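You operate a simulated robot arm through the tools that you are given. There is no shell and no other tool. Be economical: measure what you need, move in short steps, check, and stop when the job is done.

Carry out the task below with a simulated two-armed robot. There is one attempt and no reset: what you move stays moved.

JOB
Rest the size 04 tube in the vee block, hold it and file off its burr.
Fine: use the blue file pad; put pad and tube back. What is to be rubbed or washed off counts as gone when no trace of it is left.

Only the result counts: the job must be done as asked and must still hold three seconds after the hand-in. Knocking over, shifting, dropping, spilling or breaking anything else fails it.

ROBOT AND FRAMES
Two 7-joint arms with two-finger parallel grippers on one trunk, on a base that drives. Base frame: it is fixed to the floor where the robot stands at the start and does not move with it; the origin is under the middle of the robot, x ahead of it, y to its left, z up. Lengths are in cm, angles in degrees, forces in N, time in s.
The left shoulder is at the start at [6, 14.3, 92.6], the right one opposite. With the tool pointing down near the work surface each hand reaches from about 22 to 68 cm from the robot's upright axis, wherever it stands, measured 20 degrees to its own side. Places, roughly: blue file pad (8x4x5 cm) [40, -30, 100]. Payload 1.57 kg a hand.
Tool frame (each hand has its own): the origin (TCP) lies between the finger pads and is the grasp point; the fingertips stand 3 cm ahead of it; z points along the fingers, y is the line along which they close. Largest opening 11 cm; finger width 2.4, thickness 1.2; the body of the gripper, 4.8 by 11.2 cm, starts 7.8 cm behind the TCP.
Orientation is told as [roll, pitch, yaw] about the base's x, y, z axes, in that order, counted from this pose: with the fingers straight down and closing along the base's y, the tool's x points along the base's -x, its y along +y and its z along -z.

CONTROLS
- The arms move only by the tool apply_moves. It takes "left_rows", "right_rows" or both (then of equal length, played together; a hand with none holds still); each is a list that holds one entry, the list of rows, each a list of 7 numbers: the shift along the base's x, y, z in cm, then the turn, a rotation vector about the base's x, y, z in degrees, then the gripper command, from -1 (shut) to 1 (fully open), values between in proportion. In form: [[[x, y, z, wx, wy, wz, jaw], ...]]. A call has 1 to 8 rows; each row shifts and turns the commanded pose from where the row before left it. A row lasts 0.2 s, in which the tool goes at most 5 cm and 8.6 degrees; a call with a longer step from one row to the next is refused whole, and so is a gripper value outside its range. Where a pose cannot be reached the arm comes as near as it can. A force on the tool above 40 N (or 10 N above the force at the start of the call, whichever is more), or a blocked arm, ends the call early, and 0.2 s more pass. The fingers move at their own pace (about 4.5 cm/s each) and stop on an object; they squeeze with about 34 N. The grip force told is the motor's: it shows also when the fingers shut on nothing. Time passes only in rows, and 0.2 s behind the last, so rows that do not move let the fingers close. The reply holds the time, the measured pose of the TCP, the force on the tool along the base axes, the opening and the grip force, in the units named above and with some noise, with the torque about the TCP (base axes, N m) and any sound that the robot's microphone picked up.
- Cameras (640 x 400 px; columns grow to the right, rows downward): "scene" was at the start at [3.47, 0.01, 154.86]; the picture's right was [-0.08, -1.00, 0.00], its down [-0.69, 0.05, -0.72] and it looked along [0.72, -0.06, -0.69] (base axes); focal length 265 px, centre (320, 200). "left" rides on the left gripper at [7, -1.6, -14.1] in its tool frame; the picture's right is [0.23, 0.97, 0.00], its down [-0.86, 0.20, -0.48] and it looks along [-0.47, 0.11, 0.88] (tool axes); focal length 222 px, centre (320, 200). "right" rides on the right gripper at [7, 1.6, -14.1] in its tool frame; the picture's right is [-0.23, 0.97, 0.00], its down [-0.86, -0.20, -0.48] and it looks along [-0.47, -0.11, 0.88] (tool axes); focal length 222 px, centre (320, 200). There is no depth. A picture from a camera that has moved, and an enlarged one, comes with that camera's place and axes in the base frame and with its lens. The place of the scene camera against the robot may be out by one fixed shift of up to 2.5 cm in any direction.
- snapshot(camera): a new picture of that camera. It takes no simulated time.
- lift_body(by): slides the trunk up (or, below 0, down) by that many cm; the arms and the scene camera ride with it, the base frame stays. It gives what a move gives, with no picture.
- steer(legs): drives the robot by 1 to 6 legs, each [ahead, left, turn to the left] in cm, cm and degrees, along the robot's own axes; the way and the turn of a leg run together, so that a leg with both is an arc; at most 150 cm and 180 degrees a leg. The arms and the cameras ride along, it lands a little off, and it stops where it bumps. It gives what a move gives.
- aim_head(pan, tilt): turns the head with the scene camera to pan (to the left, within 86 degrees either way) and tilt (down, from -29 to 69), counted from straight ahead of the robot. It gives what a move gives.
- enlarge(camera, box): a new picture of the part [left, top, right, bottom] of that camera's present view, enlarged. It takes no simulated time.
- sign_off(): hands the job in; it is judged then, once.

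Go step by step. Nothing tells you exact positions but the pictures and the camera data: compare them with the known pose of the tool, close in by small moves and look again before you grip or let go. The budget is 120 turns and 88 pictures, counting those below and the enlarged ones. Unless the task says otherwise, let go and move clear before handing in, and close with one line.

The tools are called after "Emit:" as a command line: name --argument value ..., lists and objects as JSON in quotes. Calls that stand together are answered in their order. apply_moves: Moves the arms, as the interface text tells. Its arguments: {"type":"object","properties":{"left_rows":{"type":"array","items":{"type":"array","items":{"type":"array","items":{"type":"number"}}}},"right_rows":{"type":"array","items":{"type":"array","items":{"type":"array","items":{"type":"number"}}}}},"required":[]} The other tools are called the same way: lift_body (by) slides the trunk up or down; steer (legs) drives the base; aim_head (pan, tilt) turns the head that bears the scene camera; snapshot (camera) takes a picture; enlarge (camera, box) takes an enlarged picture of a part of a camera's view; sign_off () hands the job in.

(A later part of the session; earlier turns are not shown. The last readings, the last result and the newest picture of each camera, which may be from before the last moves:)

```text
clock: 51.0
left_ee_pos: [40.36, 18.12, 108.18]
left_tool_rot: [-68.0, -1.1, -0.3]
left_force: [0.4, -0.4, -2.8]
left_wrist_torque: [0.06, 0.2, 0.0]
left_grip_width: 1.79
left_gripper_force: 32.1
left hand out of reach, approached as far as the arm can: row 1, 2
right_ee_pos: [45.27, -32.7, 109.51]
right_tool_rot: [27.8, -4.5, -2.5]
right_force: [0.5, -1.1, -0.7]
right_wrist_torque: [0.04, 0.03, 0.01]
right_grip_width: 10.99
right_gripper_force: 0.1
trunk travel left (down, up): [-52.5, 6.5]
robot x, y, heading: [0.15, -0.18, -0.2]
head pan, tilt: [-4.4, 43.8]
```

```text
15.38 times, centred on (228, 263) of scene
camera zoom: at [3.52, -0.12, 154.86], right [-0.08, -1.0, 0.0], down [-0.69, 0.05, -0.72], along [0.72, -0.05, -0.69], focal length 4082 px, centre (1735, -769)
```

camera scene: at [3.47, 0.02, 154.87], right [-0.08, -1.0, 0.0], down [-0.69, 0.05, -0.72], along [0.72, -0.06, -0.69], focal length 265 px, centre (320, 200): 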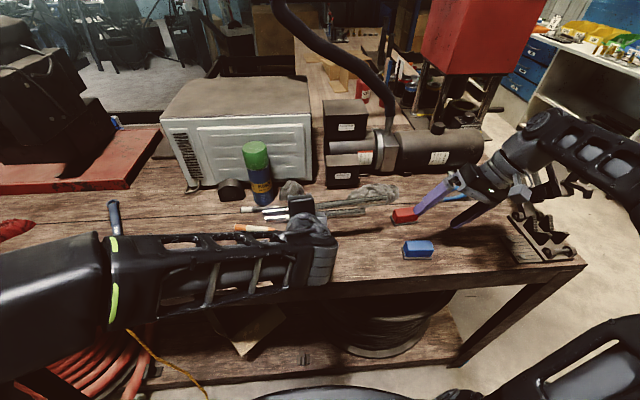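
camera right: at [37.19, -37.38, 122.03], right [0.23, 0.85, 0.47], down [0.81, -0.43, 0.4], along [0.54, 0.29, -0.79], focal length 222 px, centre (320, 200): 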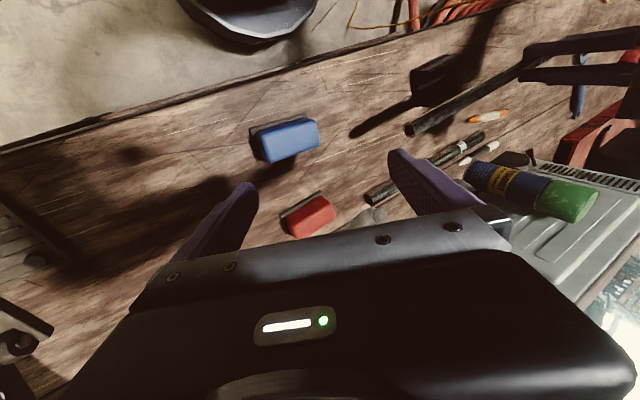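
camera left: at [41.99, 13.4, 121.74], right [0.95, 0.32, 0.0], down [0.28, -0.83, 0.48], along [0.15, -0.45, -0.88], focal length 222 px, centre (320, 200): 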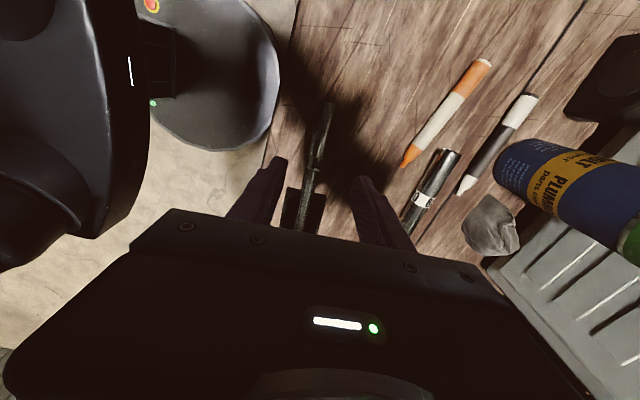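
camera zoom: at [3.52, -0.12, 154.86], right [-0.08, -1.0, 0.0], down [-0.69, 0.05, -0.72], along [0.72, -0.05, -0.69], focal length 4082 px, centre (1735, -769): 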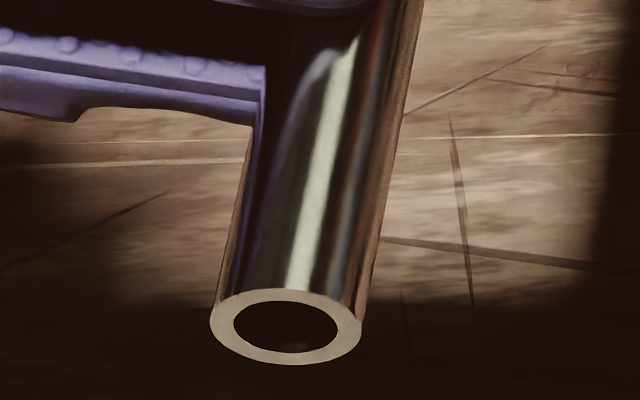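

Ends and underside are clean. To see the last hidden sliver I'll raise the trunk and hand, then spin the tube so that side faces the head.

Emit:
lift_body --by 6

Emit:
apply_moves --left_rows '[[[-0.6, 0.2, 2, 0, 0, 0, -1], [-0.6, 0.2, 2, 0, 0, 0, -1], [-0.6, 0.2, 2, 0, 0, 0, -1], [-0.6, 0.1, 2, 0, 0, 0, -1], [-0.3, 0, 2, 0, 0, 0, -1], [0, 0, 2, 0, 0, 0, -1], [0, 0, 0, 0, 0, 0, -1]]]'

```text
clock: 52.0
left_ee_pos: [40.32, 18.44, 114.29]
left_tool_rot: [-68.0, -0.9, -0.2]
left_force: [-0.2, -0.1, -1.8]
left_wrist_torque: [0.05, 0.23, 0.01]
left_grip_width: 1.78
left_gripper_force: 33.0
right_ee_pos: [45.22, -32.53, 115.55]
right_tool_rot: [27.7, -4.5, -2.5]
right_force: [0.2, -0.1, 0.7]
right_wrist_torque: [0.01, 0.01, 0.01]
right_grip_width: 11.0
right_gripper_force: 0.0
trunk travel left (down, up): [-58.5, 0.5]
robot x, y, heading: [-0.24, -0.14, 0.2]
head pan, tilt: [-4.4, 43.8]
```

```text
clock: 53.6
left_ee_pos: [37.65, 19.01, 126.06]
left_tool_rot: [-68.0, -0.9, -0.2]
left_force: [0.3, 0.1, -3.1]
left_wrist_torque: [0.03, 0.21, 0.0]
left_grip_width: 1.75
left_gripper_force: 32.7
right_ee_pos: [45.27, -32.59, 115.57]
right_tool_rot: [27.8, -4.7, -2.4]
right_force: [0.0, -0.6, 0.0]
right_wrist_torque: [0.02, 0.01, 0.0]
right_grip_width: 11.01
right_gripper_force: 0.1
trunk travel left (down, up): [-58.5, 0.5]
robot x, y, heading: [-0.26, -0.01, -0.1]
head pan, tilt: [-4.4, 43.8]
```

Emit:
apply_moves --left_rows '[[[0, 0, 0, 0, 7.6, 3.1, -1], [0, 0, 0, 0, 7.6, 3.1, -1], [0, 0, 0, 0, 7.6, 3.1, -1], [0, 0, 0, 0, 7.6, 3.1, -1], [0, 0, 0, 0, 7.6, 3.1, -1], [0, 0, 0, 0, 7.6, 3.1, -1], [0, 0, 0, 0, 7.6, 3.1, -1], [0, 0, 0, 0, 7.6, 3.1, -1]]]'

Emit:
apply_moves --left_rows '[[[0, 0, 0, 0, 7.6, 3.1, -1], [0, 0, 0, 0, 7.6, 3.1, -1], [0, 0, 0, 0, 7.6, 3.1, -1], [0, 0, 0, 0, 7.6, 3.1, -1], [0, 0, 0, 0, 7.6, 3.1, -1], [0, 0, 0, 0, 7.6, 3.1, -1], [0, 0, 0, 0, 0, 0, -1]]]'

Emit:
enlarge --camera "scene" --box '[150, 170, 310, 370]'

```text
clock: 55.4
left_ee_pos: [37.57, 18.92, 126.17]
left_tool_rot: [-46.2, 56.8, 39.1]
left_force: [-0.6, -0.3, -1.7]
left_wrist_torque: [-0.05, 0.1, -0.01]
left_grip_width: 1.73
left_gripper_force: 32.1
right_ee_pos: [45.29, -32.59, 115.48]
right_tool_rot: [27.6, -4.6, -2.3]
right_force: [-1.1, 0.2, -0.1]
right_wrist_torque: [-0.01, 0.0, 0.02]
right_grip_width: 10.97
right_gripper_force: 0.1
trunk travel left (down, up): [-58.5, 0.5]
robot x, y, heading: [-0.03, -0.01, -0.3]
head pan, tilt: [-4.4, 43.8]
```

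```text
clock: 57.0
left_ee_pos: [37.68, 18.96, 126.27]
left_tool_rot: [44.5, 57.7, 139.4]
left_force: [-0.5, 0.0, -2.0]
left_wrist_torque: [-0.06, -0.05, 0.02]
left_grip_width: 1.72
left_gripper_force: 32.1
right_ee_pos: [45.32, -32.64, 115.5]
right_tool_rot: [27.7, -4.5, -2.5]
right_force: [0.4, 0.0, 0.2]
right_wrist_torque: [0.0, 0.0, 0.01]
right_grip_width: 11.03
right_gripper_force: 0.1
trunk travel left (down, up): [-58.5, 0.5]
robot x, y, heading: [-0.27, -0.11, 0.1]
head pan, tilt: [-4.4, 43.8]
```

```text
2.00 times, centred on (230, 270) of scene
camera zoom: at [3.47, 0.02, 160.86], right [-0.08, -1.0, 0.0], down [-0.69, 0.05, -0.72], along [0.72, -0.06, -0.69], focal length 531 px, centre (500, 60)
```

zoom: 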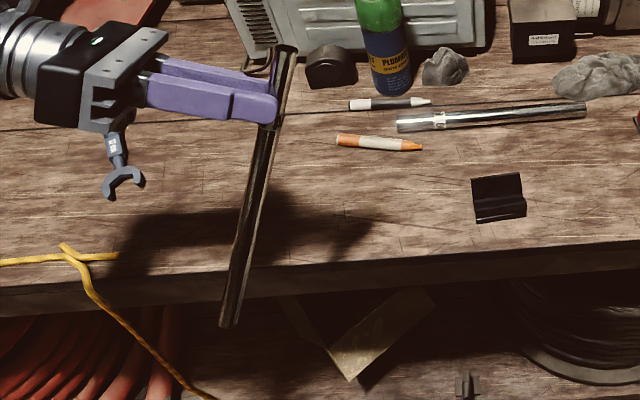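

Emit:
enlarge --camera "scene" --box '[180, 190, 232, 270]'

Emit:
enlarge --camera "scene" --box '[170, 265, 222, 340]'

```text
5.00 times, centred on (206, 230) of scene
camera zoom: at [3.47, 0.02, 160.86], right [-0.08, -1.0, 0.0], down [-0.69, 0.05, -0.72], along [0.72, -0.06, -0.69], focal length 1326 px, centre (890, 50)
```

zoom: 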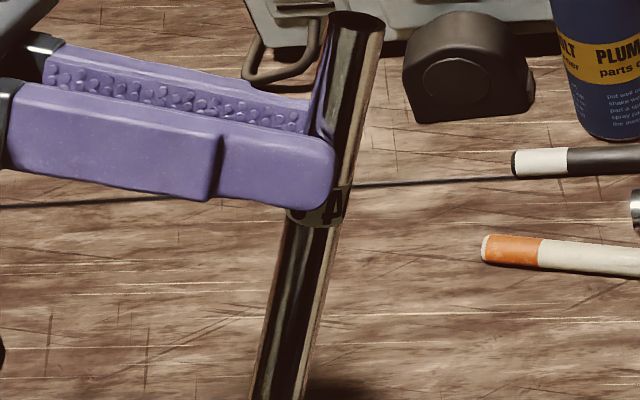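

```text
5.33 times, centred on (196, 302) of scene
camera zoom: at [3.47, 0.02, 160.86], right [-0.08, -1.0, 0.0], down [-0.69, 0.05, -0.72], along [0.72, -0.06, -0.69], focal length 1415 px, centre (981, -347)
```

zoom: 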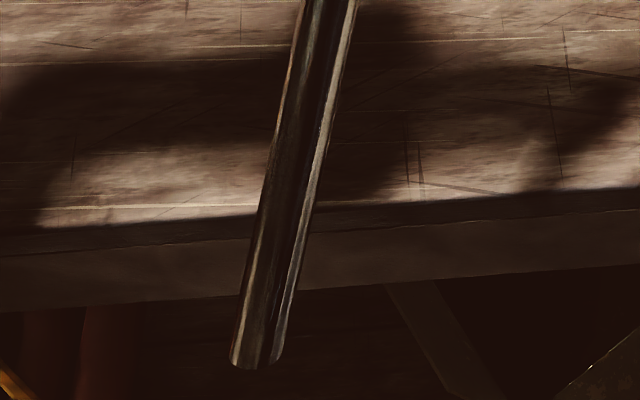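

No burr shows anywhere on 04, so I'll rely on touch and sound. I'll bring the tube back to the vee, then try filing and listen for feedback.

Emit:
apply_moves --left_rows '[[[0, 0, 0, 0, -7.6, -3.1, -1], [0, 0, 0, 0, -7.6, -3.1, -1], [0, 0, 0, 0, -7.6, -3.1, -1], [0, 0, 0, 0, -7.6, -3.1, -1], [0, 0, 0, 0, -7.6, -3.1, -1], [0, 0, 0, 0, -7.6, -3.1, -1], [0, 0, 0, 0, -7.6, -3.1, -1], [0, 0, 0, 0, -7.6, -3.1, -1]]]'

Emit:
apply_moves --left_rows '[[[0, 0, 0, 0, -7.6, -3.1, -1], [0, 0, 0, 0, -7.6, -3.1, -1], [0, 0, 0, 0, -7.6, -3.1, -1], [0, 0, 0, 0, -7.6, -3.1, -1], [0, 0, 0, 0, -7.6, -3.1, -1], [0, 0, 0, 0, -7.6, -3.1, -1], [1, 0, -2, 0, 0, 0, -1], [1, 0, -2, 0, 0, 0, -1]]]'

Emit:
apply_moves --left_rows '[[[0.5, 0, -1, 8.5, 0, 0, -1], [0.5, 0, -1, 8.5, 0, 0, -1], [0.5, 0, -1, 8.5, 0, 0, -1], [0, 0, -1, 8.5, 0, 0, -1], [0, 0, 0, 8.5, 0, 0, -1], [0, 0, 0, 8.5, 0, 0, -1], [0, 0, 0, 8.5, 0, 0, -1], [0, 0, 0, 8.5, 0, 0, -1]]]'

```text
clock: 58.8
left_ee_pos: [37.57, 18.95, 126.2]
left_tool_rot: [-58.7, 43.6, 22.9]
left_force: [0.6, 0.3, -1.9]
left_wrist_torque: [0.01, 0.16, 0.0]
left_grip_width: 1.78
left_gripper_force: 32.3
right_ee_pos: [45.36, -32.61, 115.5]
right_tool_rot: [27.6, -4.6, -2.3]
right_force: [0.0, -0.8, 0.6]
right_wrist_torque: [0.03, 0.0, 0.0]
right_grip_width: 11.02
right_gripper_force: 0.0
trunk travel left (down, up): [-58.5, 0.5]
robot x, y, heading: [-0.35, -0.15, 0.1]
head pan, tilt: [-4.4, 43.8]
```

```text
clock: 60.6
left_ee_pos: [39.64, 18.89, 122.16]
left_tool_rot: [-68.1, -0.9, -0.3]
left_force: [-0.2, -0.4, -2.5]
left_wrist_torque: [0.05, 0.21, 0.0]
left_grip_width: 1.77
left_gripper_force: 32.5
right_ee_pos: [45.32, -32.7, 115.36]
right_tool_rot: [27.8, -4.6, -2.4]
right_force: [-0.2, 0.2, -0.6]
right_wrist_torque: [-0.02, 0.04, 0.02]
right_grip_width: 11.02
right_gripper_force: 0.0
trunk travel left (down, up): [-58.5, 0.5]
robot x, y, heading: [-0.26, -0.03, 0.1]
head pan, tilt: [-4.4, 43.8]
```

```text
clock: 62.4
left_ee_pos: [41.2, 19.0, 118.28]
left_tool_rot: [-7.9, -0.6, -0.9]
left_force: [-0.1, -0.5, -3.0]
left_wrist_torque: [-0.03, 0.24, 0.0]
left_grip_width: 1.76
left_gripper_force: 32.9
left hand out of reach, approached as far as the arm can: row 8
right_ee_pos: [45.33, -32.5, 115.47]
right_tool_rot: [27.8, -4.6, -2.4]
right_force: [0.3, 0.2, 0.7]
right_wrist_torque: [-0.04, 0.0, 0.01]
right_grip_width: 10.98
right_gripper_force: 0.0
trunk travel left (down, up): [-58.5, 0.5]
robot x, y, heading: [-0.06, 0.19, -0.3]
head pan, tilt: [-4.4, 43.8]
```

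I'll raise and pull the tube back a little so its far end clears the spray can, then yaw it round.

Emit:
apply_moves --left_rows '[[[-1, 0, 2, 0, 0, 0, -1], [-1, 0, 2, 0, 0, 0, -1], [-1, 0, 1, 0, 0, 0, -1], [0, 0, 0, 0, 0, -8, -1], [0, 0, 0, 0, 0, -8, -1], [0, 0, 0, 0, 0, -8, -1], [0, 0, 0, 0, 0, 0, -1]]]'

```text
clock: 64.0
left_ee_pos: [40.74, 18.2, 116.1]
left_tool_rot: [-8.1, -0.8, -24.9]
left_force: [-0.2, -0.5, -2.1]
left_wrist_torque: [0.09, 0.2, -0.01]
left_grip_width: 1.76
left_gripper_force: 32.6
left hand out of reach, approached as far as the arm can: row 1, 2, 3, 4
right_ee_pos: [45.35, -32.49, 115.54]
right_tool_rot: [27.8, -4.6, -2.4]
right_force: [0.3, -0.2, 0.1]
right_wrist_torque: [0.01, 0.01, 0.01]
right_grip_width: 11.0
right_gripper_force: 0.0
trunk travel left (down, up): [-58.5, 0.5]
robot x, y, heading: [0.17, 0.03, -0.2]
head pan, tilt: [-4.4, 43.8]
```

Emit:
apply_moves --left_rows '[[[0, -1, 0, 0, 0, -8.5, -1], [0, -1, 0, 0, 0, -8.5, -1], [0, -1, 0, 0, 0, -8.5, -1], [0.5, -1, 0, 0, 0, -8.5, -1], [0.5, -1.5, 0, 0, 0, -8.5, -1], [1, -1.5, 0, 0, 0, -8.5, -1], [1, -1.5, 0, 0, 0, -8.5, -1], [0, 0, 0, 0, 0, 0, -1]]]'

Emit:
snapshot --camera "scene"

```text
clock: 65.8
left_ee_pos: [42.8, 12.76, 113.94]
left_tool_rot: [-9.3, -1.2, -63.6]
left_force: [0.1, 0.2, -2.4]
left_wrist_torque: [0.17, 0.09, 0.0]
left_grip_width: 1.77
left_gripper_force: 32.6
left hand out of reach, approached as far as the arm can: row 2, 3, 4, 5, 6, 7
right_ee_pos: [45.44, -32.7, 115.48]
right_tool_rot: [27.8, -4.6, -2.3]
right_force: [0.5, -0.4, 0.2]
right_wrist_torque: [-0.03, 0.0, 0.0]
right_grip_width: 10.97
right_gripper_force: 0.1
trunk travel left (down, up): [-58.5, 0.5]
robot x, y, heading: [-0.23, 0.15, -0.0]
head pan, tilt: [-4.4, 43.8]
```

```text
12 pictures are left
camera scene: at [3.47, 0.08, 160.87], right [-0.08, -1.0, 0.0], down [-0.69, 0.05, -0.72], along [0.72, -0.06, -0.69], focal length 265 px, centre (320, 200)
```

scene: 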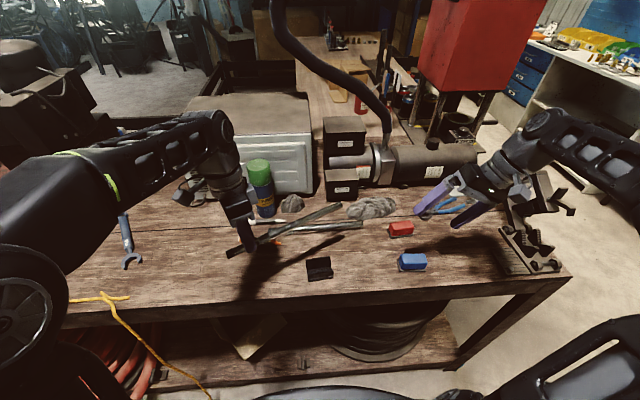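

Emit:
apply_moves --left_rows '[[[0.5, -1, -1, 2.6, -3.9, 0, -1], [0.5, -1, -1, 2.6, -3.9, 0, -1], [0.5, -1, -1, 0, 0, -7, -1], [0, -1, -1, 0, 0, -7, -1], [0, -1, -1, 0, 0, -7, -1], [0, -1, -1, 0, 0, 0, -1], [0, 0, 0, 0, 0, 0, -1]]]'

Emit:
lift_body --by -6

```text
clock: 67.4
left_ee_pos: [44.32, 6.71, 107.87]
left_tool_rot: [0.0, -0.1, -84.8]
left_force: [-0.3, -1.4, -2.7]
left_wrist_torque: [0.23, 0.0, 0.02]
left_grip_width: 1.75
left_gripper_force: 32.3
right_ee_pos: [45.31, -32.59, 115.44]
right_tool_rot: [27.7, -4.6, -2.4]
right_force: [0.6, 0.8, 0.4]
right_wrist_torque: [0.0, 0.01, 0.02]
right_grip_width: 10.99
right_gripper_force: 0.0
trunk travel left (down, up): [-58.5, 0.5]
robot x, y, heading: [-0.25, 0.39, 0.2]
head pan, tilt: [-4.4, 43.8]
```

```text
clock: 68.4
left_ee_pos: [44.23, 6.58, 102.05]
left_tool_rot: [0.0, 0.0, -84.5]
left_force: [0.4, 0.9, -2.6]
left_wrist_torque: [0.22, 0.01, 0.01]
left_grip_width: 1.74
left_gripper_force: 32.0
right_ee_pos: [45.35, -32.57, 109.53]
right_tool_rot: [27.6, -4.5, -2.4]
right_force: [0.0, 0.7, 0.0]
right_wrist_torque: [0.03, 0.0, 0.0]
right_grip_width: 11.01
right_gripper_force: 0.1
trunk travel left (down, up): [-52.5, 6.5]
robot x, y, heading: [-0.15, 0.04, 0.1]
head pan, tilt: [-4.4, 43.8]
```

Emit:
apply_moves --left_rows '[[[0, 0, -1, 0, 0, 0, -1], [0, 0, -1, 0, 0, 0, -1], [0, 0, -0.8, 0, 0, 0, -1], [0, 0, -0.4, 0, 0, 0, -1], [0, 0, -0.2, 0, 0, 0, -1], [0, 0, 0, 0, 0, 0, -1]]]' --right_rows '[[[0, 0, 0, -7, 1.1, 0.6, 1], [0, 0, 0, -7, 1.1, 0.6, 1], [0, 0.5, 0, -7, 1.1, 0.6, 1], [0, 1, 0, -6.7, 1.1, 0.6, 1], [0, 1, 0, 0, 0, 0, 1], [0, 0, 0, 0, 0, 0, 1]]]'

Emit:
snapshot --camera "right"

```text
clock: 69.8
left_ee_pos: [44.07, 6.66, 98.61]
left_tool_rot: [0.1, -0.1, -84.5]
left_force: [-0.1, -0.4, 14.7]
left_wrist_torque: [-0.81, -0.07, -0.08]
left_grip_width: 1.77
left_gripper_force: 32.3
right_ee_pos: [45.3, -30.25, 109.46]
right_tool_rot: [-0.1, -0.4, 1.3]
right_force: [0.4, 0.4, 0.2]
right_wrist_torque: [0.0, -0.02, -0.04]
right_grip_width: 11.01
right_gripper_force: 0.2
trunk travel left (down, up): [-52.5, 6.5]
robot x, y, heading: [0.29, 0.06, 0.1]
head pan, tilt: [-4.4, 43.8]
```

```text
11 pictures are left
camera right: at [38.26, -28.64, 123.46], right [0.21, 0.98, 0.0], down [0.86, -0.18, 0.48], along [0.47, -0.1, -0.87], focal length 222 px, centre (320, 200)
```

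right: 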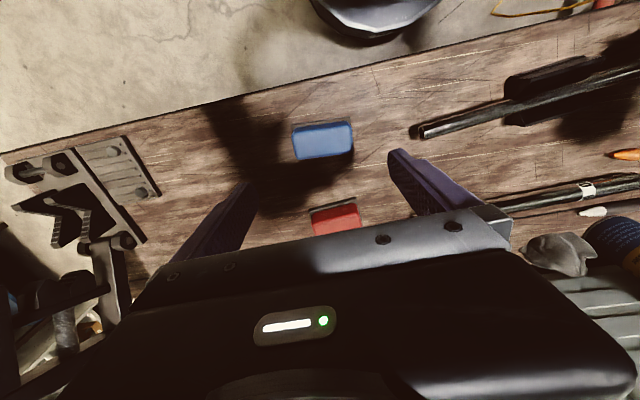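

The tube is seated and held. Now I'll align the right hand over the blue pad and descend.

Emit:
apply_moves --right_rows '[[[-0.5, 0.3, -2, 0, 0, -2.4, 1], [-0.5, 0.2, -2, 0, 0, -2.4, 1], [0, 0, -2, 0, 0, 0, 1], [0, 0, -1.5, 0, 0, 0, 1], [0, 0, 0, 0, 0, 0, 1]]]'

Emit:
snapshot --camera "right"

```text
clock: 71.0
left_ee_pos: [44.17, 6.67, 98.51]
left_tool_rot: [0.0, 0.0, -84.6]
left_force: [-0.2, -2.1, 12.3]
left_wrist_torque: [-0.76, -0.08, 0.02]
left_grip_width: 1.77
left_gripper_force: 31.8
right_ee_pos: [44.28, -29.8, 101.89]
right_tool_rot: [0.0, -0.5, -3.5]
right_force: [-0.1, 0.5, 1.2]
right_wrist_torque: [0.0, 0.01, -0.02]
right_grip_width: 11.0
right_gripper_force: 0.0
trunk travel left (down, up): [-52.5, 6.5]
robot x, y, heading: [0.06, 0.0, -0.4]
head pan, tilt: [-4.4, 43.8]
```

```text
10 pictures are left
camera right: at [37.42, -27.61, 115.96], right [0.29, 0.96, 0.0], down [0.84, -0.25, 0.48], along [0.46, -0.14, -0.87], focal length 222 px, centre (320, 200)
```

right: 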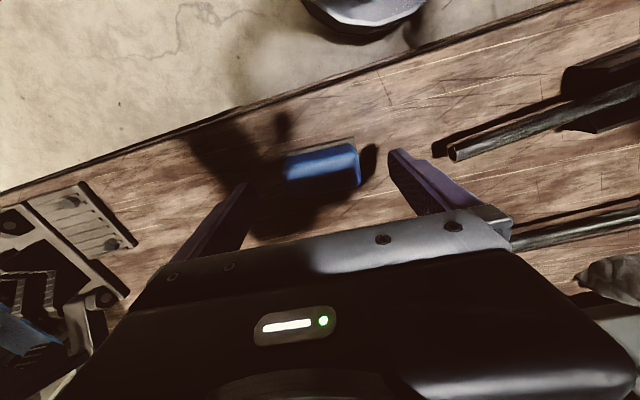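

Emit:
apply_moves --right_rows '[[[-0.2, 0, -1.5, 0, 0, 0, 1], [0, 0, -1.3, 0, 0, 0, 1], [0, 0, -0.6, 0, 0, 0, 1], [0, 0, 0, 0, 0, 0, 0.5], [0, 0, 0, 0, 0, 0, 0], [0, 0, 0, 0, 0, 0, -0.5], [0, 0, 0, 0, 0, 0, -1], [0, 0, 0, 0, 0, 0, -1]]]'

```text
clock: 72.8
left_ee_pos: [44.11, 6.64, 98.5]
left_tool_rot: [0.0, -0.1, -84.5]
left_force: [0.4, -0.8, 10.2]
left_wrist_torque: [-0.6, -0.03, 0.0]
left_grip_width: 1.74
left_gripper_force: 32.7
right_ee_pos: [44.04, -29.58, 98.53]
right_tool_rot: [-0.1, -0.4, -3.4]
right_force: [0.0, -0.9, 0.2]
right_wrist_torque: [-0.08, 0.04, -0.02]
right_grip_width: 6.96
right_gripper_force: 33.5
trunk travel left (down, up): [-52.5, 6.5]
robot x, y, heading: [0.09, 0.28, 0.1]
head pan, tilt: [-4.4, 43.8]
```

The pad is gripped. I'll lift it and bring it above the free -y end of the tube.

Emit:
apply_moves --right_rows '[[[0, 0, 2, 0, 0, 0, -1], [0, 0, 3, 0, 0, 0, -1], [0.5, 3, 2, 0, 0, 0, -1], [0.6, 4, 0, 0, 0, 0, -1], [0.6, 4, 0, 0, 0, 0, -1], [0.5, 3, -1, 0, 0, 0, -1], [0, 0, -1, 0, 0, 0, -1], [0, 0, 0, 0, 0, 0, -1]]]'

Emit:
enlarge --camera "scene" --box '[270, 200, 430, 290]'

```text
clock: 74.6
left_ee_pos: [44.09, 6.69, 98.52]
left_tool_rot: [0.0, 0.0, -84.6]
left_force: [-2.1, -1.1, 6.1]
left_wrist_torque: [-0.41, -0.04, -0.07]
left_grip_width: 1.75
left_gripper_force: 32.3
right_ee_pos: [46.26, -15.59, 103.55]
right_tool_rot: [0.0, -0.4, -3.6]
right_force: [1.0, -0.2, -1.0]
right_wrist_torque: [0.02, -0.02, 0.03]
right_grip_width: 6.94
right_gripper_force: 33.8
trunk travel left (down, up): [-52.5, 6.5]
robot x, y, heading: [-0.2, -0.13, -0.0]
head pan, tilt: [-4.4, 43.8]
```

```text
4.00 times, centred on (350, 245) of scene
camera zoom: at [3.42, -0.01, 154.87], right [-0.08, -1.0, 0.0], down [-0.69, 0.05, -0.72], along [0.72, -0.06, -0.69], focal length 1061 px, centre (200, 20)
```

zoom: 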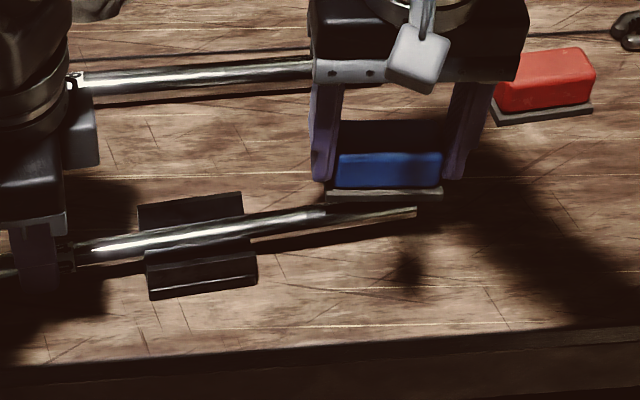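

Emit:
apply_moves --right_rows '[[[-0.2, 0, -1, 0, 0, 0, -1], [0, 0, -0.5, 0, 0, 0, -1], [0, 0, -0.3, 0, 0, 0, -1], [0, 0, 0, 0, 0, 0, -1]]]'

```text
clock: 75.6
left_ee_pos: [44.2, 6.77, 98.62]
left_tool_rot: [0.1, -0.1, -84.6]
left_force: [0.3, -0.4, 12.3]
left_wrist_torque: [0.86, 0.05, -0.08]
left_grip_width: 1.76
left_gripper_force: 33.0
right_ee_pos: [46.02, -15.7, 101.85]
right_tool_rot: [-0.1, -0.5, -3.4]
right_force: [0.6, -1.6, 7.2]
right_wrist_torque: [-0.26, -0.03, -0.02]
right_grip_width: 6.95
right_gripper_force: 34.3
trunk travel left (down, up): [-52.5, 6.5]
robot x, y, heading: [0.11, -0.25, -0.0]
head pan, tilt: [-4.4, 43.8]
```

Contact at 7 N. A short trial stroke along the tube to listen for feedback.

Emit:
apply_moves --right_rows '[[[0, -1.5, -0.1, 0, 0, 0, -1], [0.05, -1.5, 0, 0, 0, 0, -1], [-0.05, 1.5, 0, 0, 0, 0, -1], [0, 1.5, 0, 0, 0, 0, -1], [0, -1.5, 0, 0, 0, 0, -1], [0.05, -1.5, 0, 0, 0, 0, -1], [-0.05, 1.5, 0, 0, 0, 0, -1], [0, 1.5, 0, 0, 0, 0, -1]]]'

```text
clock: 77.4
left_ee_pos: [44.04, 6.66, 98.62]
left_tool_rot: [0.1, -0.1, -84.5]
left_force: [4.3, 3.3, 21.7]
left_wrist_torque: [-0.43, -0.14, 0.06]
left_grip_width: 1.78
left_gripper_force: 32.3
right_ee_pos: [45.97, -15.69, 101.66]
right_tool_rot: [-0.1, -0.4, -3.6]
right_force: [0.1, -5.5, 15.4]
right_wrist_torque: [-0.15, -0.03, 0.04]
right_grip_width: 6.92
right_gripper_force: 34.2
trunk travel left (down, up): [-52.5, 6.5]
robot x, y, heading: [-0.53, 0.29, 0.1]
head pan, tilt: [-4.4, 43.8]
```

No sound, and thinking it through, the exact underside was only ever seen edge-on. I'll back the pad off, lift the tube again and roll the hand beyond horizontal to truly see the underside.

Emit:
apply_moves --right_rows '[[[0, 0, 2, 0, 0, 0, -1], [0, 0, 4, 0, 0, 0, -1], [0, -4, 1, 0, 0, 0, -1], [0, -4, 0, 0, 0, 0, -1], [-1, -4, 0, 0, 0, 0, -1], [-1, -4, 0, 0, 0, 0, -1]]]'

Emit:
apply_moves --left_rows '[[[0, 0, 1, 0, 0, 0, -1], [0, 0, 3, 0, 0, 0, -1], [0, 1, 4, 0, 0, 0, -1], [-1, 1, 4, 0, 0, 8, -1], [-1, 1, 1, 0, 0, 8.4, -1], [-1, 1, 1, 0, 0, 8.4, -1], [-1, 1, 0, 0, 0, 8.4, -1], [0, 1, 0, 0, 0, 8.4, -1]]]'

Emit:
apply_moves --left_rows '[[[0, 1, 0, 0, 0, 8.4, -1], [0, 1, 0, 0, 0, 8.4, -1], [0, 1, 0, 0, 0, 8.4, -1], [0, 1, 0, 0, 0, 8.4, -1], [0, 1, 0, 0, 0, 8.4, -1], [0, 0.5, 0, -8.5, 0, 0, -1], [0, 0.5, 0, -8.5, 0, 0, -1], [0, 0.5, 0, -8.5, 0, 0, -1]]]'

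Emit:
apply_moves --left_rows '[[[0, 0.5, 0, -8.5, 0, 0, -1], [0, 0.5, 0, -8.5, 0, 0, -1], [0, 0, 0, -8.5, 0, 0, -1], [0, 0, 0, -8.5, 0, 0, -1], [0, 0, 0, -8.5, 0, 0, -1], [0, 0, 0, -8.5, 0, 0, -1], [0, 0, 0, -8.5, 0, 0, -1], [0, 0, 0, -8.5, 0, 0, -1]]]'

```text
clock: 78.8
left_ee_pos: [44.15, 6.73, 98.48]
left_tool_rot: [-0.1, 0.1, -84.6]
left_force: [-0.3, 0.0, -2.0]
left_wrist_torque: [0.19, 0.05, 0.02]
left_grip_width: 1.76
left_gripper_force: 32.4
right_ee_pos: [44.27, -31.54, 108.36]
right_tool_rot: [0.0, -0.4, -3.5]
right_force: [0.1, -0.3, -0.8]
right_wrist_torque: [0.0, 0.02, -0.01]
right_grip_width: 6.95
right_gripper_force: 34.0
trunk travel left (down, up): [-52.5, 6.5]
robot x, y, heading: [0.19, -0.1, -0.1]
head pan, tilt: [-4.4, 43.8]
```

```text
clock: 80.6
left_ee_pos: [41.14, 12.48, 112.27]
left_tool_rot: [0.0, 0.1, -43.0]
left_force: [1.4, -0.2, -2.3]
left_wrist_torque: [0.2, 0.13, 0.01]
left_grip_width: 1.74
left_gripper_force: 32.4
left hand out of reach, approached as far as the arm can: row 6
right_ee_pos: [44.24, -31.77, 108.37]
right_tool_rot: [0.1, -0.3, -3.6]
right_force: [0.1, -1.8, -1.6]
right_wrist_torque: [0.08, 0.01, 0.02]
right_grip_width: 6.97
right_gripper_force: 33.7
trunk travel left (down, up): [-52.5, 6.5]
robot x, y, heading: [0.37, -0.28, 0.0]
head pan, tilt: [-4.4, 43.8]
```

```text
clock: 82.4
left_ee_pos: [41.14, 19.47, 112.27]
left_tool_rot: [-25.8, -0.5, -0.9]
left_force: [0.2, -0.1, -2.5]
left_wrist_torque: [-0.01, 0.22, 0.03]
left_grip_width: 1.75
left_gripper_force: 32.4
right_ee_pos: [44.22, -31.44, 108.49]
right_tool_rot: [-0.2, -0.3, -3.5]
right_force: [-0.1, 0.3, -1.9]
right_wrist_torque: [0.01, 0.03, 0.01]
right_grip_width: 6.97
right_gripper_force: 34.2
trunk travel left (down, up): [-52.5, 6.5]
robot x, y, heading: [-0.2, 0.0, 0.1]
head pan, tilt: [-4.4, 43.8]
```

```text
clock: 84.2
left_ee_pos: [41.26, 19.88, 109.78]
left_tool_rot: [-90.5, -0.5, -0.7]
left_force: [-0.1, 0.1, -1.5]
left_wrist_torque: [0.04, 0.21, -0.02]
left_grip_width: 1.76
left_gripper_force: 32.9
left hand out of reach, approached as far as the arm can: row 2, 3
right_ee_pos: [44.29, -31.45, 108.51]
right_tool_rot: [0.0, -0.4, -3.4]
right_force: [-0.5, 0.4, -1.9]
right_wrist_torque: [-0.01, 0.03, -0.02]
right_grip_width: 6.94
right_gripper_force: 33.9
trunk travel left (down, up): [-52.5, 6.5]
robot x, y, heading: [0.08, 0.26, -0.1]
head pan, tilt: [-4.4, 43.8]
```

Roll of -90 reached with no trouble; I'll go further and look.

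Emit:
apply_moves --left_rows '[[[-0.5, 0.5, 0, -8.5, 0, 0, -1], [-0.5, 0.5, 0, -8.5, 0, 0, -1], [-0.5, 0, 0, -8.5, 0, 0, -1], [0, 0, 0, -8.5, 0, 0, -1], [0, 0, 0, 0, 0, 0, -1]]]'

Emit:
enlarge --camera "scene" --box '[170, 150, 290, 310]'

```text
clock: 85.4
left_ee_pos: [39.35, 21.67, 111.13]
left_tool_rot: [-123.5, -3.1, 0.5]
left_force: [-0.1, -0.3, -2.1]
left_wrist_torque: [0.03, 0.25, -0.01]
left_grip_width: 1.75
left_gripper_force: 32.3
right_ee_pos: [43.79, -31.21, 108.87]
right_tool_rot: [0.0, -0.7, -3.3]
right_force: [0.1, 0.1, -1.9]
right_wrist_torque: [0.02, -0.02, -0.01]
right_grip_width: 6.94
right_gripper_force: 34.3
trunk travel left (down, up): [-52.5, 6.5]
robot x, y, heading: [0.05, 0.24, 0.1]
head pan, tilt: [-4.4, 43.8]
```

```text
2.50 times, centred on (230, 230) of scene
camera zoom: at [2.79, 0.29, 155.11], right [-0.07, -1.0, 0.0], down [-0.69, 0.05, -0.73], along [0.72, -0.05, -0.69], focal length 663 px, centre (545, 125)
```

zoom: 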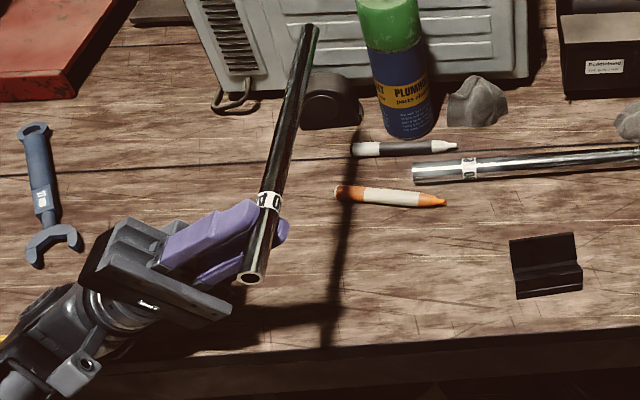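

The underside now faces the camera; zooming on both ends.

Emit:
enlarge --camera "scene" --box '[190, 240, 222, 268]'

Emit:
enlarge --camera "scene" --box '[196, 156, 246, 236]'

```text
14.29 times, centred on (206, 254) of scene
camera zoom: at [2.79, 0.29, 155.11], right [-0.07, -1.0, 0.0], down [-0.69, 0.05, -0.73], along [0.72, -0.05, -0.69], focal length 3790 px, centre (1949, -571)
```

zoom: 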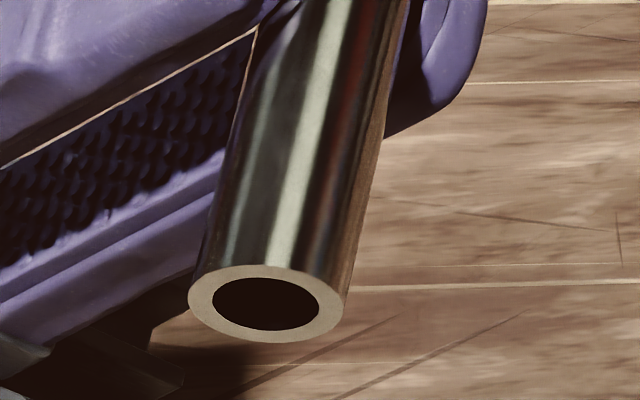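

```text
5.00 times, centred on (221, 196) of scene
camera zoom: at [2.79, 0.29, 155.11], right [-0.07, -1.0, 0.0], down [-0.69, 0.05, -0.73], along [0.72, -0.05, -0.69], focal length 1326 px, centre (815, 220)
```

zoom: 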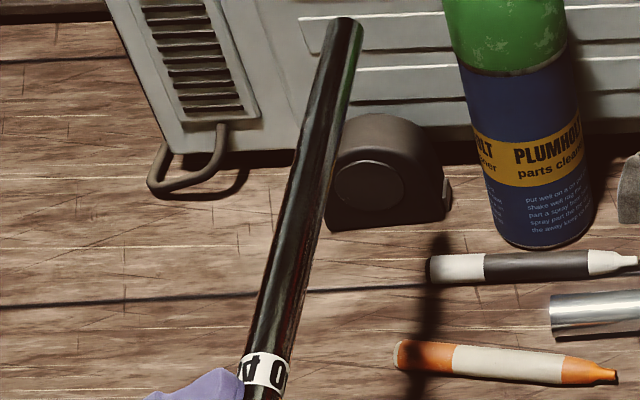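

Emit:
enlarge --camera "scene" --box '[196, 157, 250, 191]'

```text
11.76 times, centred on (223, 174) of scene
camera zoom: at [2.79, 0.29, 155.11], right [-0.07, -1.0, 0.0], down [-0.69, 0.05, -0.73], along [0.72, -0.05, -0.69], focal length 3121 px, centre (1461, 506)
```

zoom: 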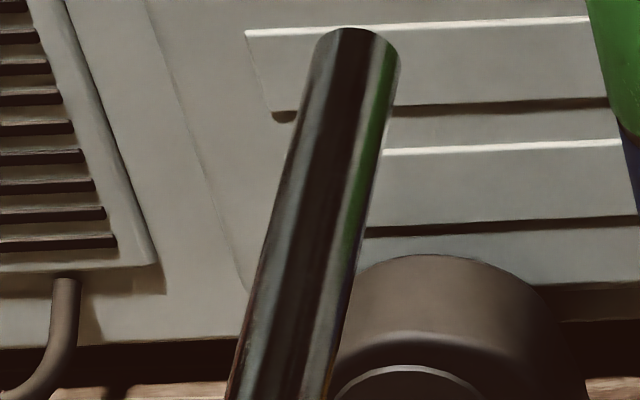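

The underside is clean as well. I'll return the tube to the vee (keeping well clear of the spray can), file the free end thoroughly, and then put things back.

Emit:
apply_moves --left_rows '[[[0, 0.8, 0, 8.5, 0, 0, -1], [0, 0.8, 0, 8.5, 0, 0, -1], [0, 0.8, 0, 8.5, 0, 0, -1], [0, 0.8, 0, 8.5, 0, 0, -1], [0, 0.8, 0, 8.5, 0, 0, -1], [0, 0.8, 0, 8.5, 0, 0, -1], [0, 0.8, 0, 8.5, 0, 0, -1], [0, 0.8, 0, 8.5, 0, 0, -1]]]'

Emit:
apply_moves --left_rows '[[[0, 0, 0, 8.5, 0, 0, -1], [0, 0, 0, 8.5, 0, 0, -1], [0, 0, 0, 8.5, 0, 0, -1], [0, 0, 0, 8.5, 0, 0, -1], [0, 0, 0, 8.5, 0, 0, -1], [0, 0, 0, 8.5, 0, 0, -1], [0, 0, 0, 4.5, 0, 0, -1], [0, 0, 0, 0, 0, 0, -1]]]'

```text
clock: 87.2
left_ee_pos: [42.83, 28.32, 110.0]
left_tool_rot: [-61.7, -4.0, 4.6]
left_force: [0.4, -0.2, -1.8]
left_wrist_torque: [-0.03, 0.22, 0.0]
left_grip_width: 1.74
left_gripper_force: 32.1
left hand out of reach, approached as far as the arm can: row 5, 6, 8
right_ee_pos: [44.3, -31.4, 108.43]
right_tool_rot: [-0.1, -0.4, -3.4]
right_force: [-0.1, 1.4, -2.4]
right_wrist_torque: [-0.06, 0.03, -0.01]
right_grip_width: 6.94
right_gripper_force: 33.7
trunk travel left (down, up): [-52.5, 6.5]
robot x, y, heading: [0.4, -0.22, -0.1]
head pan, tilt: [-4.4, 43.8]
```

```text
clock: 89.0
left_ee_pos: [42.77, 28.06, 110.17]
left_tool_rot: [-6.0, -6.0, -0.7]
left_force: [-0.3, -0.2, -2.4]
left_wrist_torque: [-0.02, 0.22, 0.03]
left_grip_width: 1.76
left_gripper_force: 32.1
right_ee_pos: [44.32, -31.59, 108.49]
right_tool_rot: [0.0, -0.3, -3.6]
right_force: [0.1, 0.2, -2.3]
right_wrist_torque: [0.04, 0.01, -0.04]
right_grip_width: 6.92
right_gripper_force: 33.5
trunk travel left (down, up): [-52.5, 6.5]
robot x, y, heading: [0.1, 0.12, -0.2]
head pan, tilt: [-4.4, 43.8]
```

Emit:
apply_moves --left_rows '[[[-1.5, 0, 0, 5.9, 5.9, 0, -1], [-1.5, 0, 0, 0, 0, -8.4, -1], [-1, 0, 0, 0, 0, -8.4, -1], [0, 0, 0, 0, 0, -8.4, -1], [0, 0, 0, 0, 0, -8.4, -1], [0, 0, 0, 0, 0, -8.4, -1], [0, -1, 0, 0, 0, -8.4, -1], [0, -1, 0, 0, 0, 0, -1]]]'

```text
clock: 90.8
left_ee_pos: [38.89, 25.98, 110.11]
left_tool_rot: [-0.2, 0.1, -51.6]
left_force: [-0.5, 0.0, -1.8]
left_wrist_torque: [0.17, 0.12, 0.01]
left_grip_width: 1.77
left_gripper_force: 32.6
right_ee_pos: [44.2, -31.59, 108.39]
right_tool_rot: [0.1, -0.4, -3.4]
right_force: [-0.3, 0.2, -1.9]
right_wrist_torque: [0.01, -0.01, -0.01]
right_grip_width: 6.93
right_gripper_force: 34.2
trunk travel left (down, up): [-52.5, 6.5]
robot x, y, heading: [-0.11, 0.06, 0.2]
head pan, tilt: [-4.4, 43.8]
```

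Emit:
apply_moves --left_rows '[[[0, -2.5, 0, 0, 0, -5.5, -1], [0, -2.5, 0, 0, 0, -5.5, -1], [1, -2.5, 0, 0, 0, -5.5, -1], [1, -2.5, 0, 0, 0, -5.5, -1], [1, -2.5, 0, 0, 0, -5.5, -1], [1, -2.5, 0, 0, 0, -5.5, -1], [1, -2.5, 0, 0, 0, 0, -1], [0.2, -1.9, 0, 0, 0, 0, -1]]]'

```text
clock: 92.6
left_ee_pos: [44.04, 6.57, 110.25]
left_tool_rot: [-0.2, 0.1, -84.5]
left_force: [0.2, 0.4, -2.5]
left_wrist_torque: [0.22, 0.04, -0.05]
left_grip_width: 1.74
left_gripper_force: 32.8
right_ee_pos: [44.24, -31.59, 108.38]
right_tool_rot: [-0.1, -0.3, -3.5]
right_force: [0.0, -0.2, -2.1]
right_wrist_torque: [0.03, 0.01, 0.0]
right_grip_width: 6.95
right_gripper_force: 33.9
trunk travel left (down, up): [-52.5, 6.5]
robot x, y, heading: [-0.24, -0.31, -0.2]
head pan, tilt: [-4.4, 43.8]
```

Good. Lowering into the vee, then checking the tube's seating.

Emit:
apply_moves --left_rows '[[[0.1, 0, -3, 0, 0, 0, -1], [0, 0, -3, 0, 0, 0, -1], [0, 0, -3, 0, 0, 0, -1], [0, 0, -1.5, 0, 0, 0, -1], [0, 0, -0.7, 0, 0, 0, -1], [0, 0, -0.4, 0, 0, 0, -1], [0, 0, 0, 0, 0, 0, -1]]]'

Emit:
enlarge --camera "scene" --box '[250, 190, 410, 290]'

```text
clock: 94.2
left_ee_pos: [44.09, 6.57, 98.53]
left_tool_rot: [-0.2, 0.1, -84.5]
left_force: [-2.1, -0.2, -0.6]
left_wrist_torque: [-0.01, 0.04, -0.09]
left_grip_width: 1.75
left_gripper_force: 32.4
right_ee_pos: [44.2, -31.52, 108.41]
right_tool_rot: [0.0, -0.4, -3.4]
right_force: [0.3, -0.3, -2.2]
right_wrist_torque: [-0.02, 0.01, 0.0]
right_grip_width: 6.95
right_gripper_force: 34.1
trunk travel left (down, up): [-52.5, 6.5]
robot x, y, heading: [-0.24, 0.25, 0.1]
head pan, tilt: [-4.4, 43.8]
```

```text
4.00 times, centred on (330, 240) of scene
camera zoom: at [3.45, 0.0, 154.87], right [-0.08, -1.0, 0.0], down [-0.69, 0.05, -0.72], along [0.72, -0.06, -0.69], focal length 1061 px, centre (280, 40)
```

zoom: 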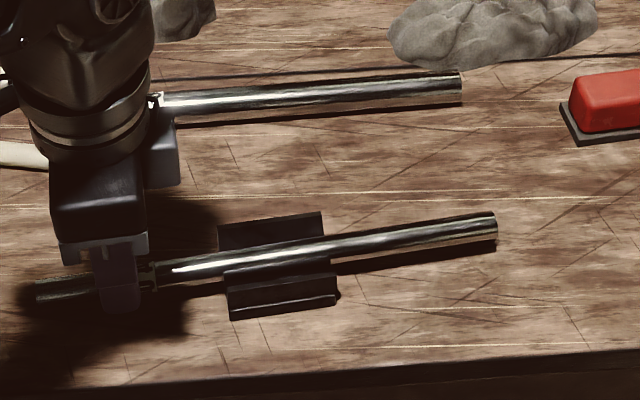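

Seated. Now bringing the pad over again for longer strokes across the free end.

Emit:
apply_moves --left_rows '[[[0, 0, -0.1, 0, 0, 0, -1], [0, 0, 0, 0, 0, 0, -1], [0, 0, 0, 0, 0, 0, -1], [0, 0, 0, 0, 0, 0, -1], [0, 0, 0, 0, 0, 0, -1], [0, 0, 0, 0, 0, 0, -1], [0, 0, 0, 0, 0, 0, -1], [0, 0, 0, 0, 0, 0, -1]]]' --right_rows '[[[0.5, 4, 0, 0, 0, 0, -1], [0.5, 4, 0, 0, 0, 0, -1], [0.5, 4, 0, 0, 0, 0, -1], [0.3, 3.5, -2, 0, 0, 0, -1], [0, 0, -2, 0, 0, 0, -1], [0, 0, -1.8, 0, 0, 0, -1], [0, 0, -0.7, 0, 0, 0, -1], [0, 0, -0.2, 0, 0, 0, -1]]]'

Emit:
apply_moves --right_rows '[[[0.1, -1.5, 0, 0, 0, 0, -1], [0.1, -1.5, 0, 0, 0, 0, -1], [0.1, -1.5, 0, 0, 0, 0, -1], [-0.1, 1.5, 0, 0, 0, 0, -1], [-0.1, 1.5, 0, 0, 0, 0, -1], [-0.1, 1.5, 0, 0, 0, 0, -1], [0.1, -1.5, 0, 0, 0, 0, -1], [0.1, -1.5, 0, 0, 0, 0, -1]]]'

```text
clock: 96.0
left_ee_pos: [44.18, 6.72, 98.62]
left_tool_rot: [-0.1, 0.0, -84.5]
left_force: [3.1, 0.1, 12.8]
left_wrist_torque: [0.28, -0.09, 0.2]
left_grip_width: 1.75
left_gripper_force: 32.4
right_ee_pos: [45.92, -16.15, 102.03]
right_tool_rot: [0.1, -0.5, -3.5]
right_force: [0.3, -0.1, 5.3]
right_wrist_torque: [-0.02, 0.0, 0.02]
right_grip_width: 6.92
right_gripper_force: 34.5
trunk travel left (down, up): [-52.5, 6.5]
robot x, y, heading: [0.33, -0.04, -0.1]
head pan, tilt: [-4.4, 43.8]
```

```text
clock: 97.8
left_ee_pos: [44.1, 6.52, 98.52]
left_tool_rot: [-0.1, 0.0, -84.5]
left_force: [3.4, -0.9, 15.6]
left_wrist_torque: [-0.15, -0.12, 0.29]
left_grip_width: 1.75
left_gripper_force: 32.5
right_ee_pos: [46.22, -19.07, 101.91]
right_tool_rot: [0.0, -0.5, -3.6]
right_force: [0.4, 1.3, 2.2]
right_wrist_torque: [0.1, 0.08, 0.03]
right_grip_width: 6.92
right_gripper_force: 33.5
trunk travel left (down, up): [-52.5, 6.5]
robot x, y, heading: [0.0, 0.14, -0.2]
head pan, tilt: [-4.4, 43.8]
```

Emit:
apply_moves --right_rows '[[[0.1, 0, -0.15, 0, 0, 0, -1], [-0.1, 1.5, 0, 0, 0, 0, -1], [1.2, 0, 0, 0, 0, 0, -1], [-1.2, 0, 0, 0, 0, 0, -1], [-1.2, 0, 0, 0, 0, 0, -1], [1.2, 0, 0, 0, 0, 0, -1], [1.2, -1, 0, 0, 0, 0, -1], [-1.2, -0.5, 0, 0, 0, 0, -1]]]'

Emit:
apply_moves --right_rows '[[[-1.2, 0, 0, 0, 0, 0, -1], [1.2, 0, 0, 0, 0, 0, -1], [-0.1, 1.5, 0, 0, 0, 0, -1], [-0.1, 1.5, 0, 0, 0, 0, -1], [-0.1, 1.5, 0, 0, 0, 0, -1], [0.1, -1.5, 0, 0, 0, 0, -1], [0.1, -1.5, 0, 0, 0, 0, -1], [0, 0, 0, 0, 0, 0, -1]]]'

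```text
clock: 99.6
left_ee_pos: [44.11, 6.67, 98.56]
left_tool_rot: [-0.1, 0.0, -84.4]
left_force: [3.5, -1.1, 16.0]
left_wrist_torque: [0.51, -0.05, 0.07]
left_grip_width: 1.77
left_gripper_force: 32.2
right_ee_pos: [46.13, -19.02, 101.79]
right_tool_rot: [0.0, -0.4, -3.5]
right_force: [0.7, 0.4, 5.8]
right_wrist_torque: [0.1, -0.1, -0.03]
right_grip_width: 6.93
right_gripper_force: 33.7
trunk travel left (down, up): [-52.5, 6.5]
robot x, y, heading: [-0.05, 0.0, -0.1]
head pan, tilt: [-4.4, 43.8]
```

```text
clock: 101.4
left_ee_pos: [44.04, 6.6, 98.48]
left_tool_rot: [-0.1, 0.0, -84.4]
left_force: [1.4, 0.7, 12.7]
left_wrist_torque: [-0.53, -0.07, 0.18]
left_grip_width: 1.74
left_gripper_force: 32.0
right_ee_pos: [45.87, -17.68, 101.92]
right_tool_rot: [0.1, -0.5, -3.5]
right_force: [0.2, 0.1, -0.6]
right_wrist_torque: [0.03, 0.01, -0.02]
right_grip_width: 6.93
right_gripper_force: 33.5
trunk travel left (down, up): [-52.5, 6.5]
robot x, y, heading: [-0.1, -0.42, 0.1]
head pan, tilt: [-4.4, 43.8]
```

No audible change. A final set of firmer strokes, including tilted ones on both flanks of the end.

Emit:
apply_moves --right_rows '[[[0.2, 0.5, -0.25, 0, 0, 0, -1], [-0.1, 1.5, 0, 0, 0, 0, -1], [0.1, -1.5, 0, 0, 0, 0, -1], [0.1, -1.5, 0, 0, 0, 0, -1], [-0.1, 1.5, 0, 0, 0, 0, -1], [-0.1, 1.5, 0, 0, 0, 0, -1], [0.1, -1.5, 0, 0, 0, 0, -1], [0.1, -1.5, 0, 0, 0, 0, -1]]]'

Emit:
apply_moves --right_rows '[[[1, 0, 1, 0, 8, 0, -1], [1, 0, 0, 0, 8, 0, -1], [0.3, 1, 0, 0, 6, 0, -1], [0, 0, -0.6, 0, 0, 0, -1], [0, 0, -0.4, 0, 0, 0, -1], [0, 0, 0, 0, 0, 0, -1]]]'

```text
clock: 103.2
left_ee_pos: [44.06, 6.66, 98.61]
left_tool_rot: [-0.1, 0.1, -84.5]
left_force: [5.0, -4.4, 10.8]
left_wrist_torque: [0.52, -0.08, 0.21]
left_grip_width: 1.76
left_gripper_force: 31.9
right_ee_pos: [46.24, -18.52, 101.68]
right_tool_rot: [0.1, -0.6, -3.5]
right_force: [-0.7, 5.9, 13.9]
right_wrist_torque: [0.53, 0.0, 0.01]
right_grip_width: 6.95
right_gripper_force: 33.6
trunk travel left (down, up): [-52.5, 6.5]
robot x, y, heading: [-0.11, -0.11, -0.0]
head pan, tilt: [-4.4, 43.8]
```

```text
clock: 104.6
left_ee_pos: [44.07, 6.7, 98.64]
left_tool_rot: [-0.1, 0.0, -84.6]
left_force: [4.1, 1.0, 15.9]
left_wrist_torque: [0.77, 0.0, 0.01]
left_grip_width: 1.78
left_gripper_force: 32.3
right_ee_pos: [47.51, -18.66, 101.42]
right_tool_rot: [-0.4, 10.3, -3.7]
right_force: [5.2, -3.3, 26.8]
right_wrist_torque: [0.11, -0.09, -0.03]
right_grip_width: 6.95
right_gripper_force: 34.0
right hand out of reach, approached as far as the arm can: row 2, 3
trunk travel left (down, up): [-52.5, 6.5]
robot x, y, heading: [0.1, -0.11, -0.3]
head pan, tilt: [-4.4, 43.8]
```

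Emit:
apply_moves --right_rows '[[[0, 0, 0.2, 0, 0, 0, -1], [0, 1.5, 0, 0, 0, 0, -1], [0, -1.5, 0, 0, 0, 0, -1], [0, 1.5, 0, 0, 0, 0, -1], [0, -1.5, 0, 0, 0, 0, -1], [-1, 0, 2, 0, -6, 0, -1], [-1.5, 0, 1, 0, -7, 0, -1], [-1.5, 1, 0, 0, -8, 0, -1]]]'

Emit:
snapshot --camera "scene"

```text
clock: 106.4
left_ee_pos: [43.96, 6.6, 98.33]
left_tool_rot: [-0.4, 0.2, -84.4]
left_force: [-0.4, -0.1, -1.9]
left_wrist_torque: [0.21, 0.0, 0.0]
left_grip_width: 1.76
left_gripper_force: 32.8
right_ee_pos: [43.42, -17.63, 104.33]
right_tool_rot: [0.9, -10.5, -3.5]
right_force: [0.1, 0.3, -0.4]
right_wrist_torque: [-0.02, -0.03, 0.0]
right_grip_width: 6.95
right_gripper_force: 33.7
trunk travel left (down, up): [-52.5, 6.5]
robot x, y, heading: [-0.03, 0.37, 0.1]
head pan, tilt: [-4.4, 43.8]
```

```text
3 pictures are left
camera scene: at [3.39, 0.02, 154.85], right [-0.08, -1.0, 0.0], down [-0.69, 0.05, -0.72], along [0.72, -0.06, -0.69], focal length 265 px, centre (320, 200)
```

scene: 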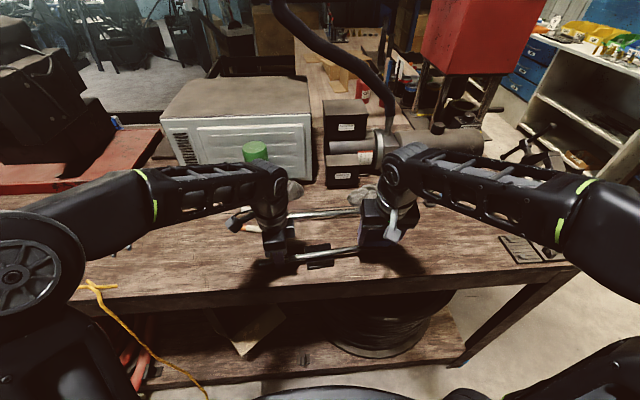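

Emit:
apply_moves --right_rows '[[[1.8, 0, 0, 0, 0, 0, -1], [0, 0, -1.5, 0, 0, 0, -1], [0, 0, -0.8, 0, 0, 0, -1], [0, -1.5, -0.2, 0, 0, 0, -1], [0, 1.5, 0, 0, 0, 0, -1], [0, 1.5, 0, 0, 0, 0, -1], [0, -1.5, 0, 0, 0, 0, -1], [0, -1.5, 0, 0, 0, 0, -1]]]'

```text
clock: 108.2
left_ee_pos: [44.18, 6.58, 98.49]
left_tool_rot: [-0.2, -0.1, -84.5]
left_force: [0.1, -0.6, -2.8]
left_wrist_torque: [0.49, 0.01, 0.01]
left_grip_width: 1.74
left_gripper_force: 32.3
right_ee_pos: [45.36, -19.05, 101.75]
right_tool_rot: [0.9, -10.3, -3.6]
right_force: [-0.1, 0.2, -0.8]
right_wrist_torque: [0.09, 0.02, 0.02]
right_grip_width: 6.94
right_gripper_force: 34.0
trunk travel left (down, up): [-52.5, 6.5]
robot x, y, heading: [0.16, -0.09, 0.2]
head pan, tilt: [-4.4, 43.8]
```

Emit:
apply_moves --right_rows '[[[0, 0, -0.3, 0, 0, 0, -1], [0, 1.5, 0, 0, 0, 0, -1], [0, 1.5, 0, 0, 0, 0, -1], [0, -1.5, 0, 0, 0, 0, -1], [0, -1.5, 0, 0, 0, 0, -1], [0, 1.5, 0, 0, 0, 0, -1], [0, 0, 2, -0.9, 5, 0, -1], [0, 0, 3, 0, 5.3, 0, -1]]]'

Emit:
enlarge --camera "right" --box '[340, 60, 500, 190]'

```text
clock: 110.0
left_ee_pos: [44.06, 6.62, 98.48]
left_tool_rot: [-0.2, 0.0, -84.5]
left_force: [-1.5, -0.2, 0.9]
left_wrist_torque: [0.05, 0.0, -0.06]
left_grip_width: 1.76
left_gripper_force: 32.1
right_ee_pos: [45.36, -17.66, 106.76]
right_tool_rot: [-0.6, -0.2, -3.3]
right_force: [-0.9, -0.5, -1.8]
right_wrist_torque: [-0.01, 0.05, 0.02]
right_grip_width: 6.95
right_gripper_force: 33.9
trunk travel left (down, up): [-52.5, 6.5]
robot x, y, heading: [0.06, -0.19, 0.0]
head pan, tilt: [-4.4, 43.8]
```

```text
3.08 times, centred on (420, 125) of right
camera zoom: at [38.63, -15.37, 120.74], right [0.28, 0.96, -0.01], down [0.84, -0.24, 0.48], along [0.46, -0.15, -0.88], focal length 684 px, centre (12, 431)
```

zoom: 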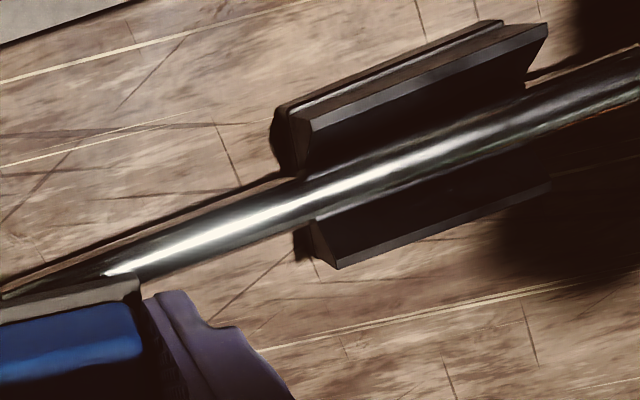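

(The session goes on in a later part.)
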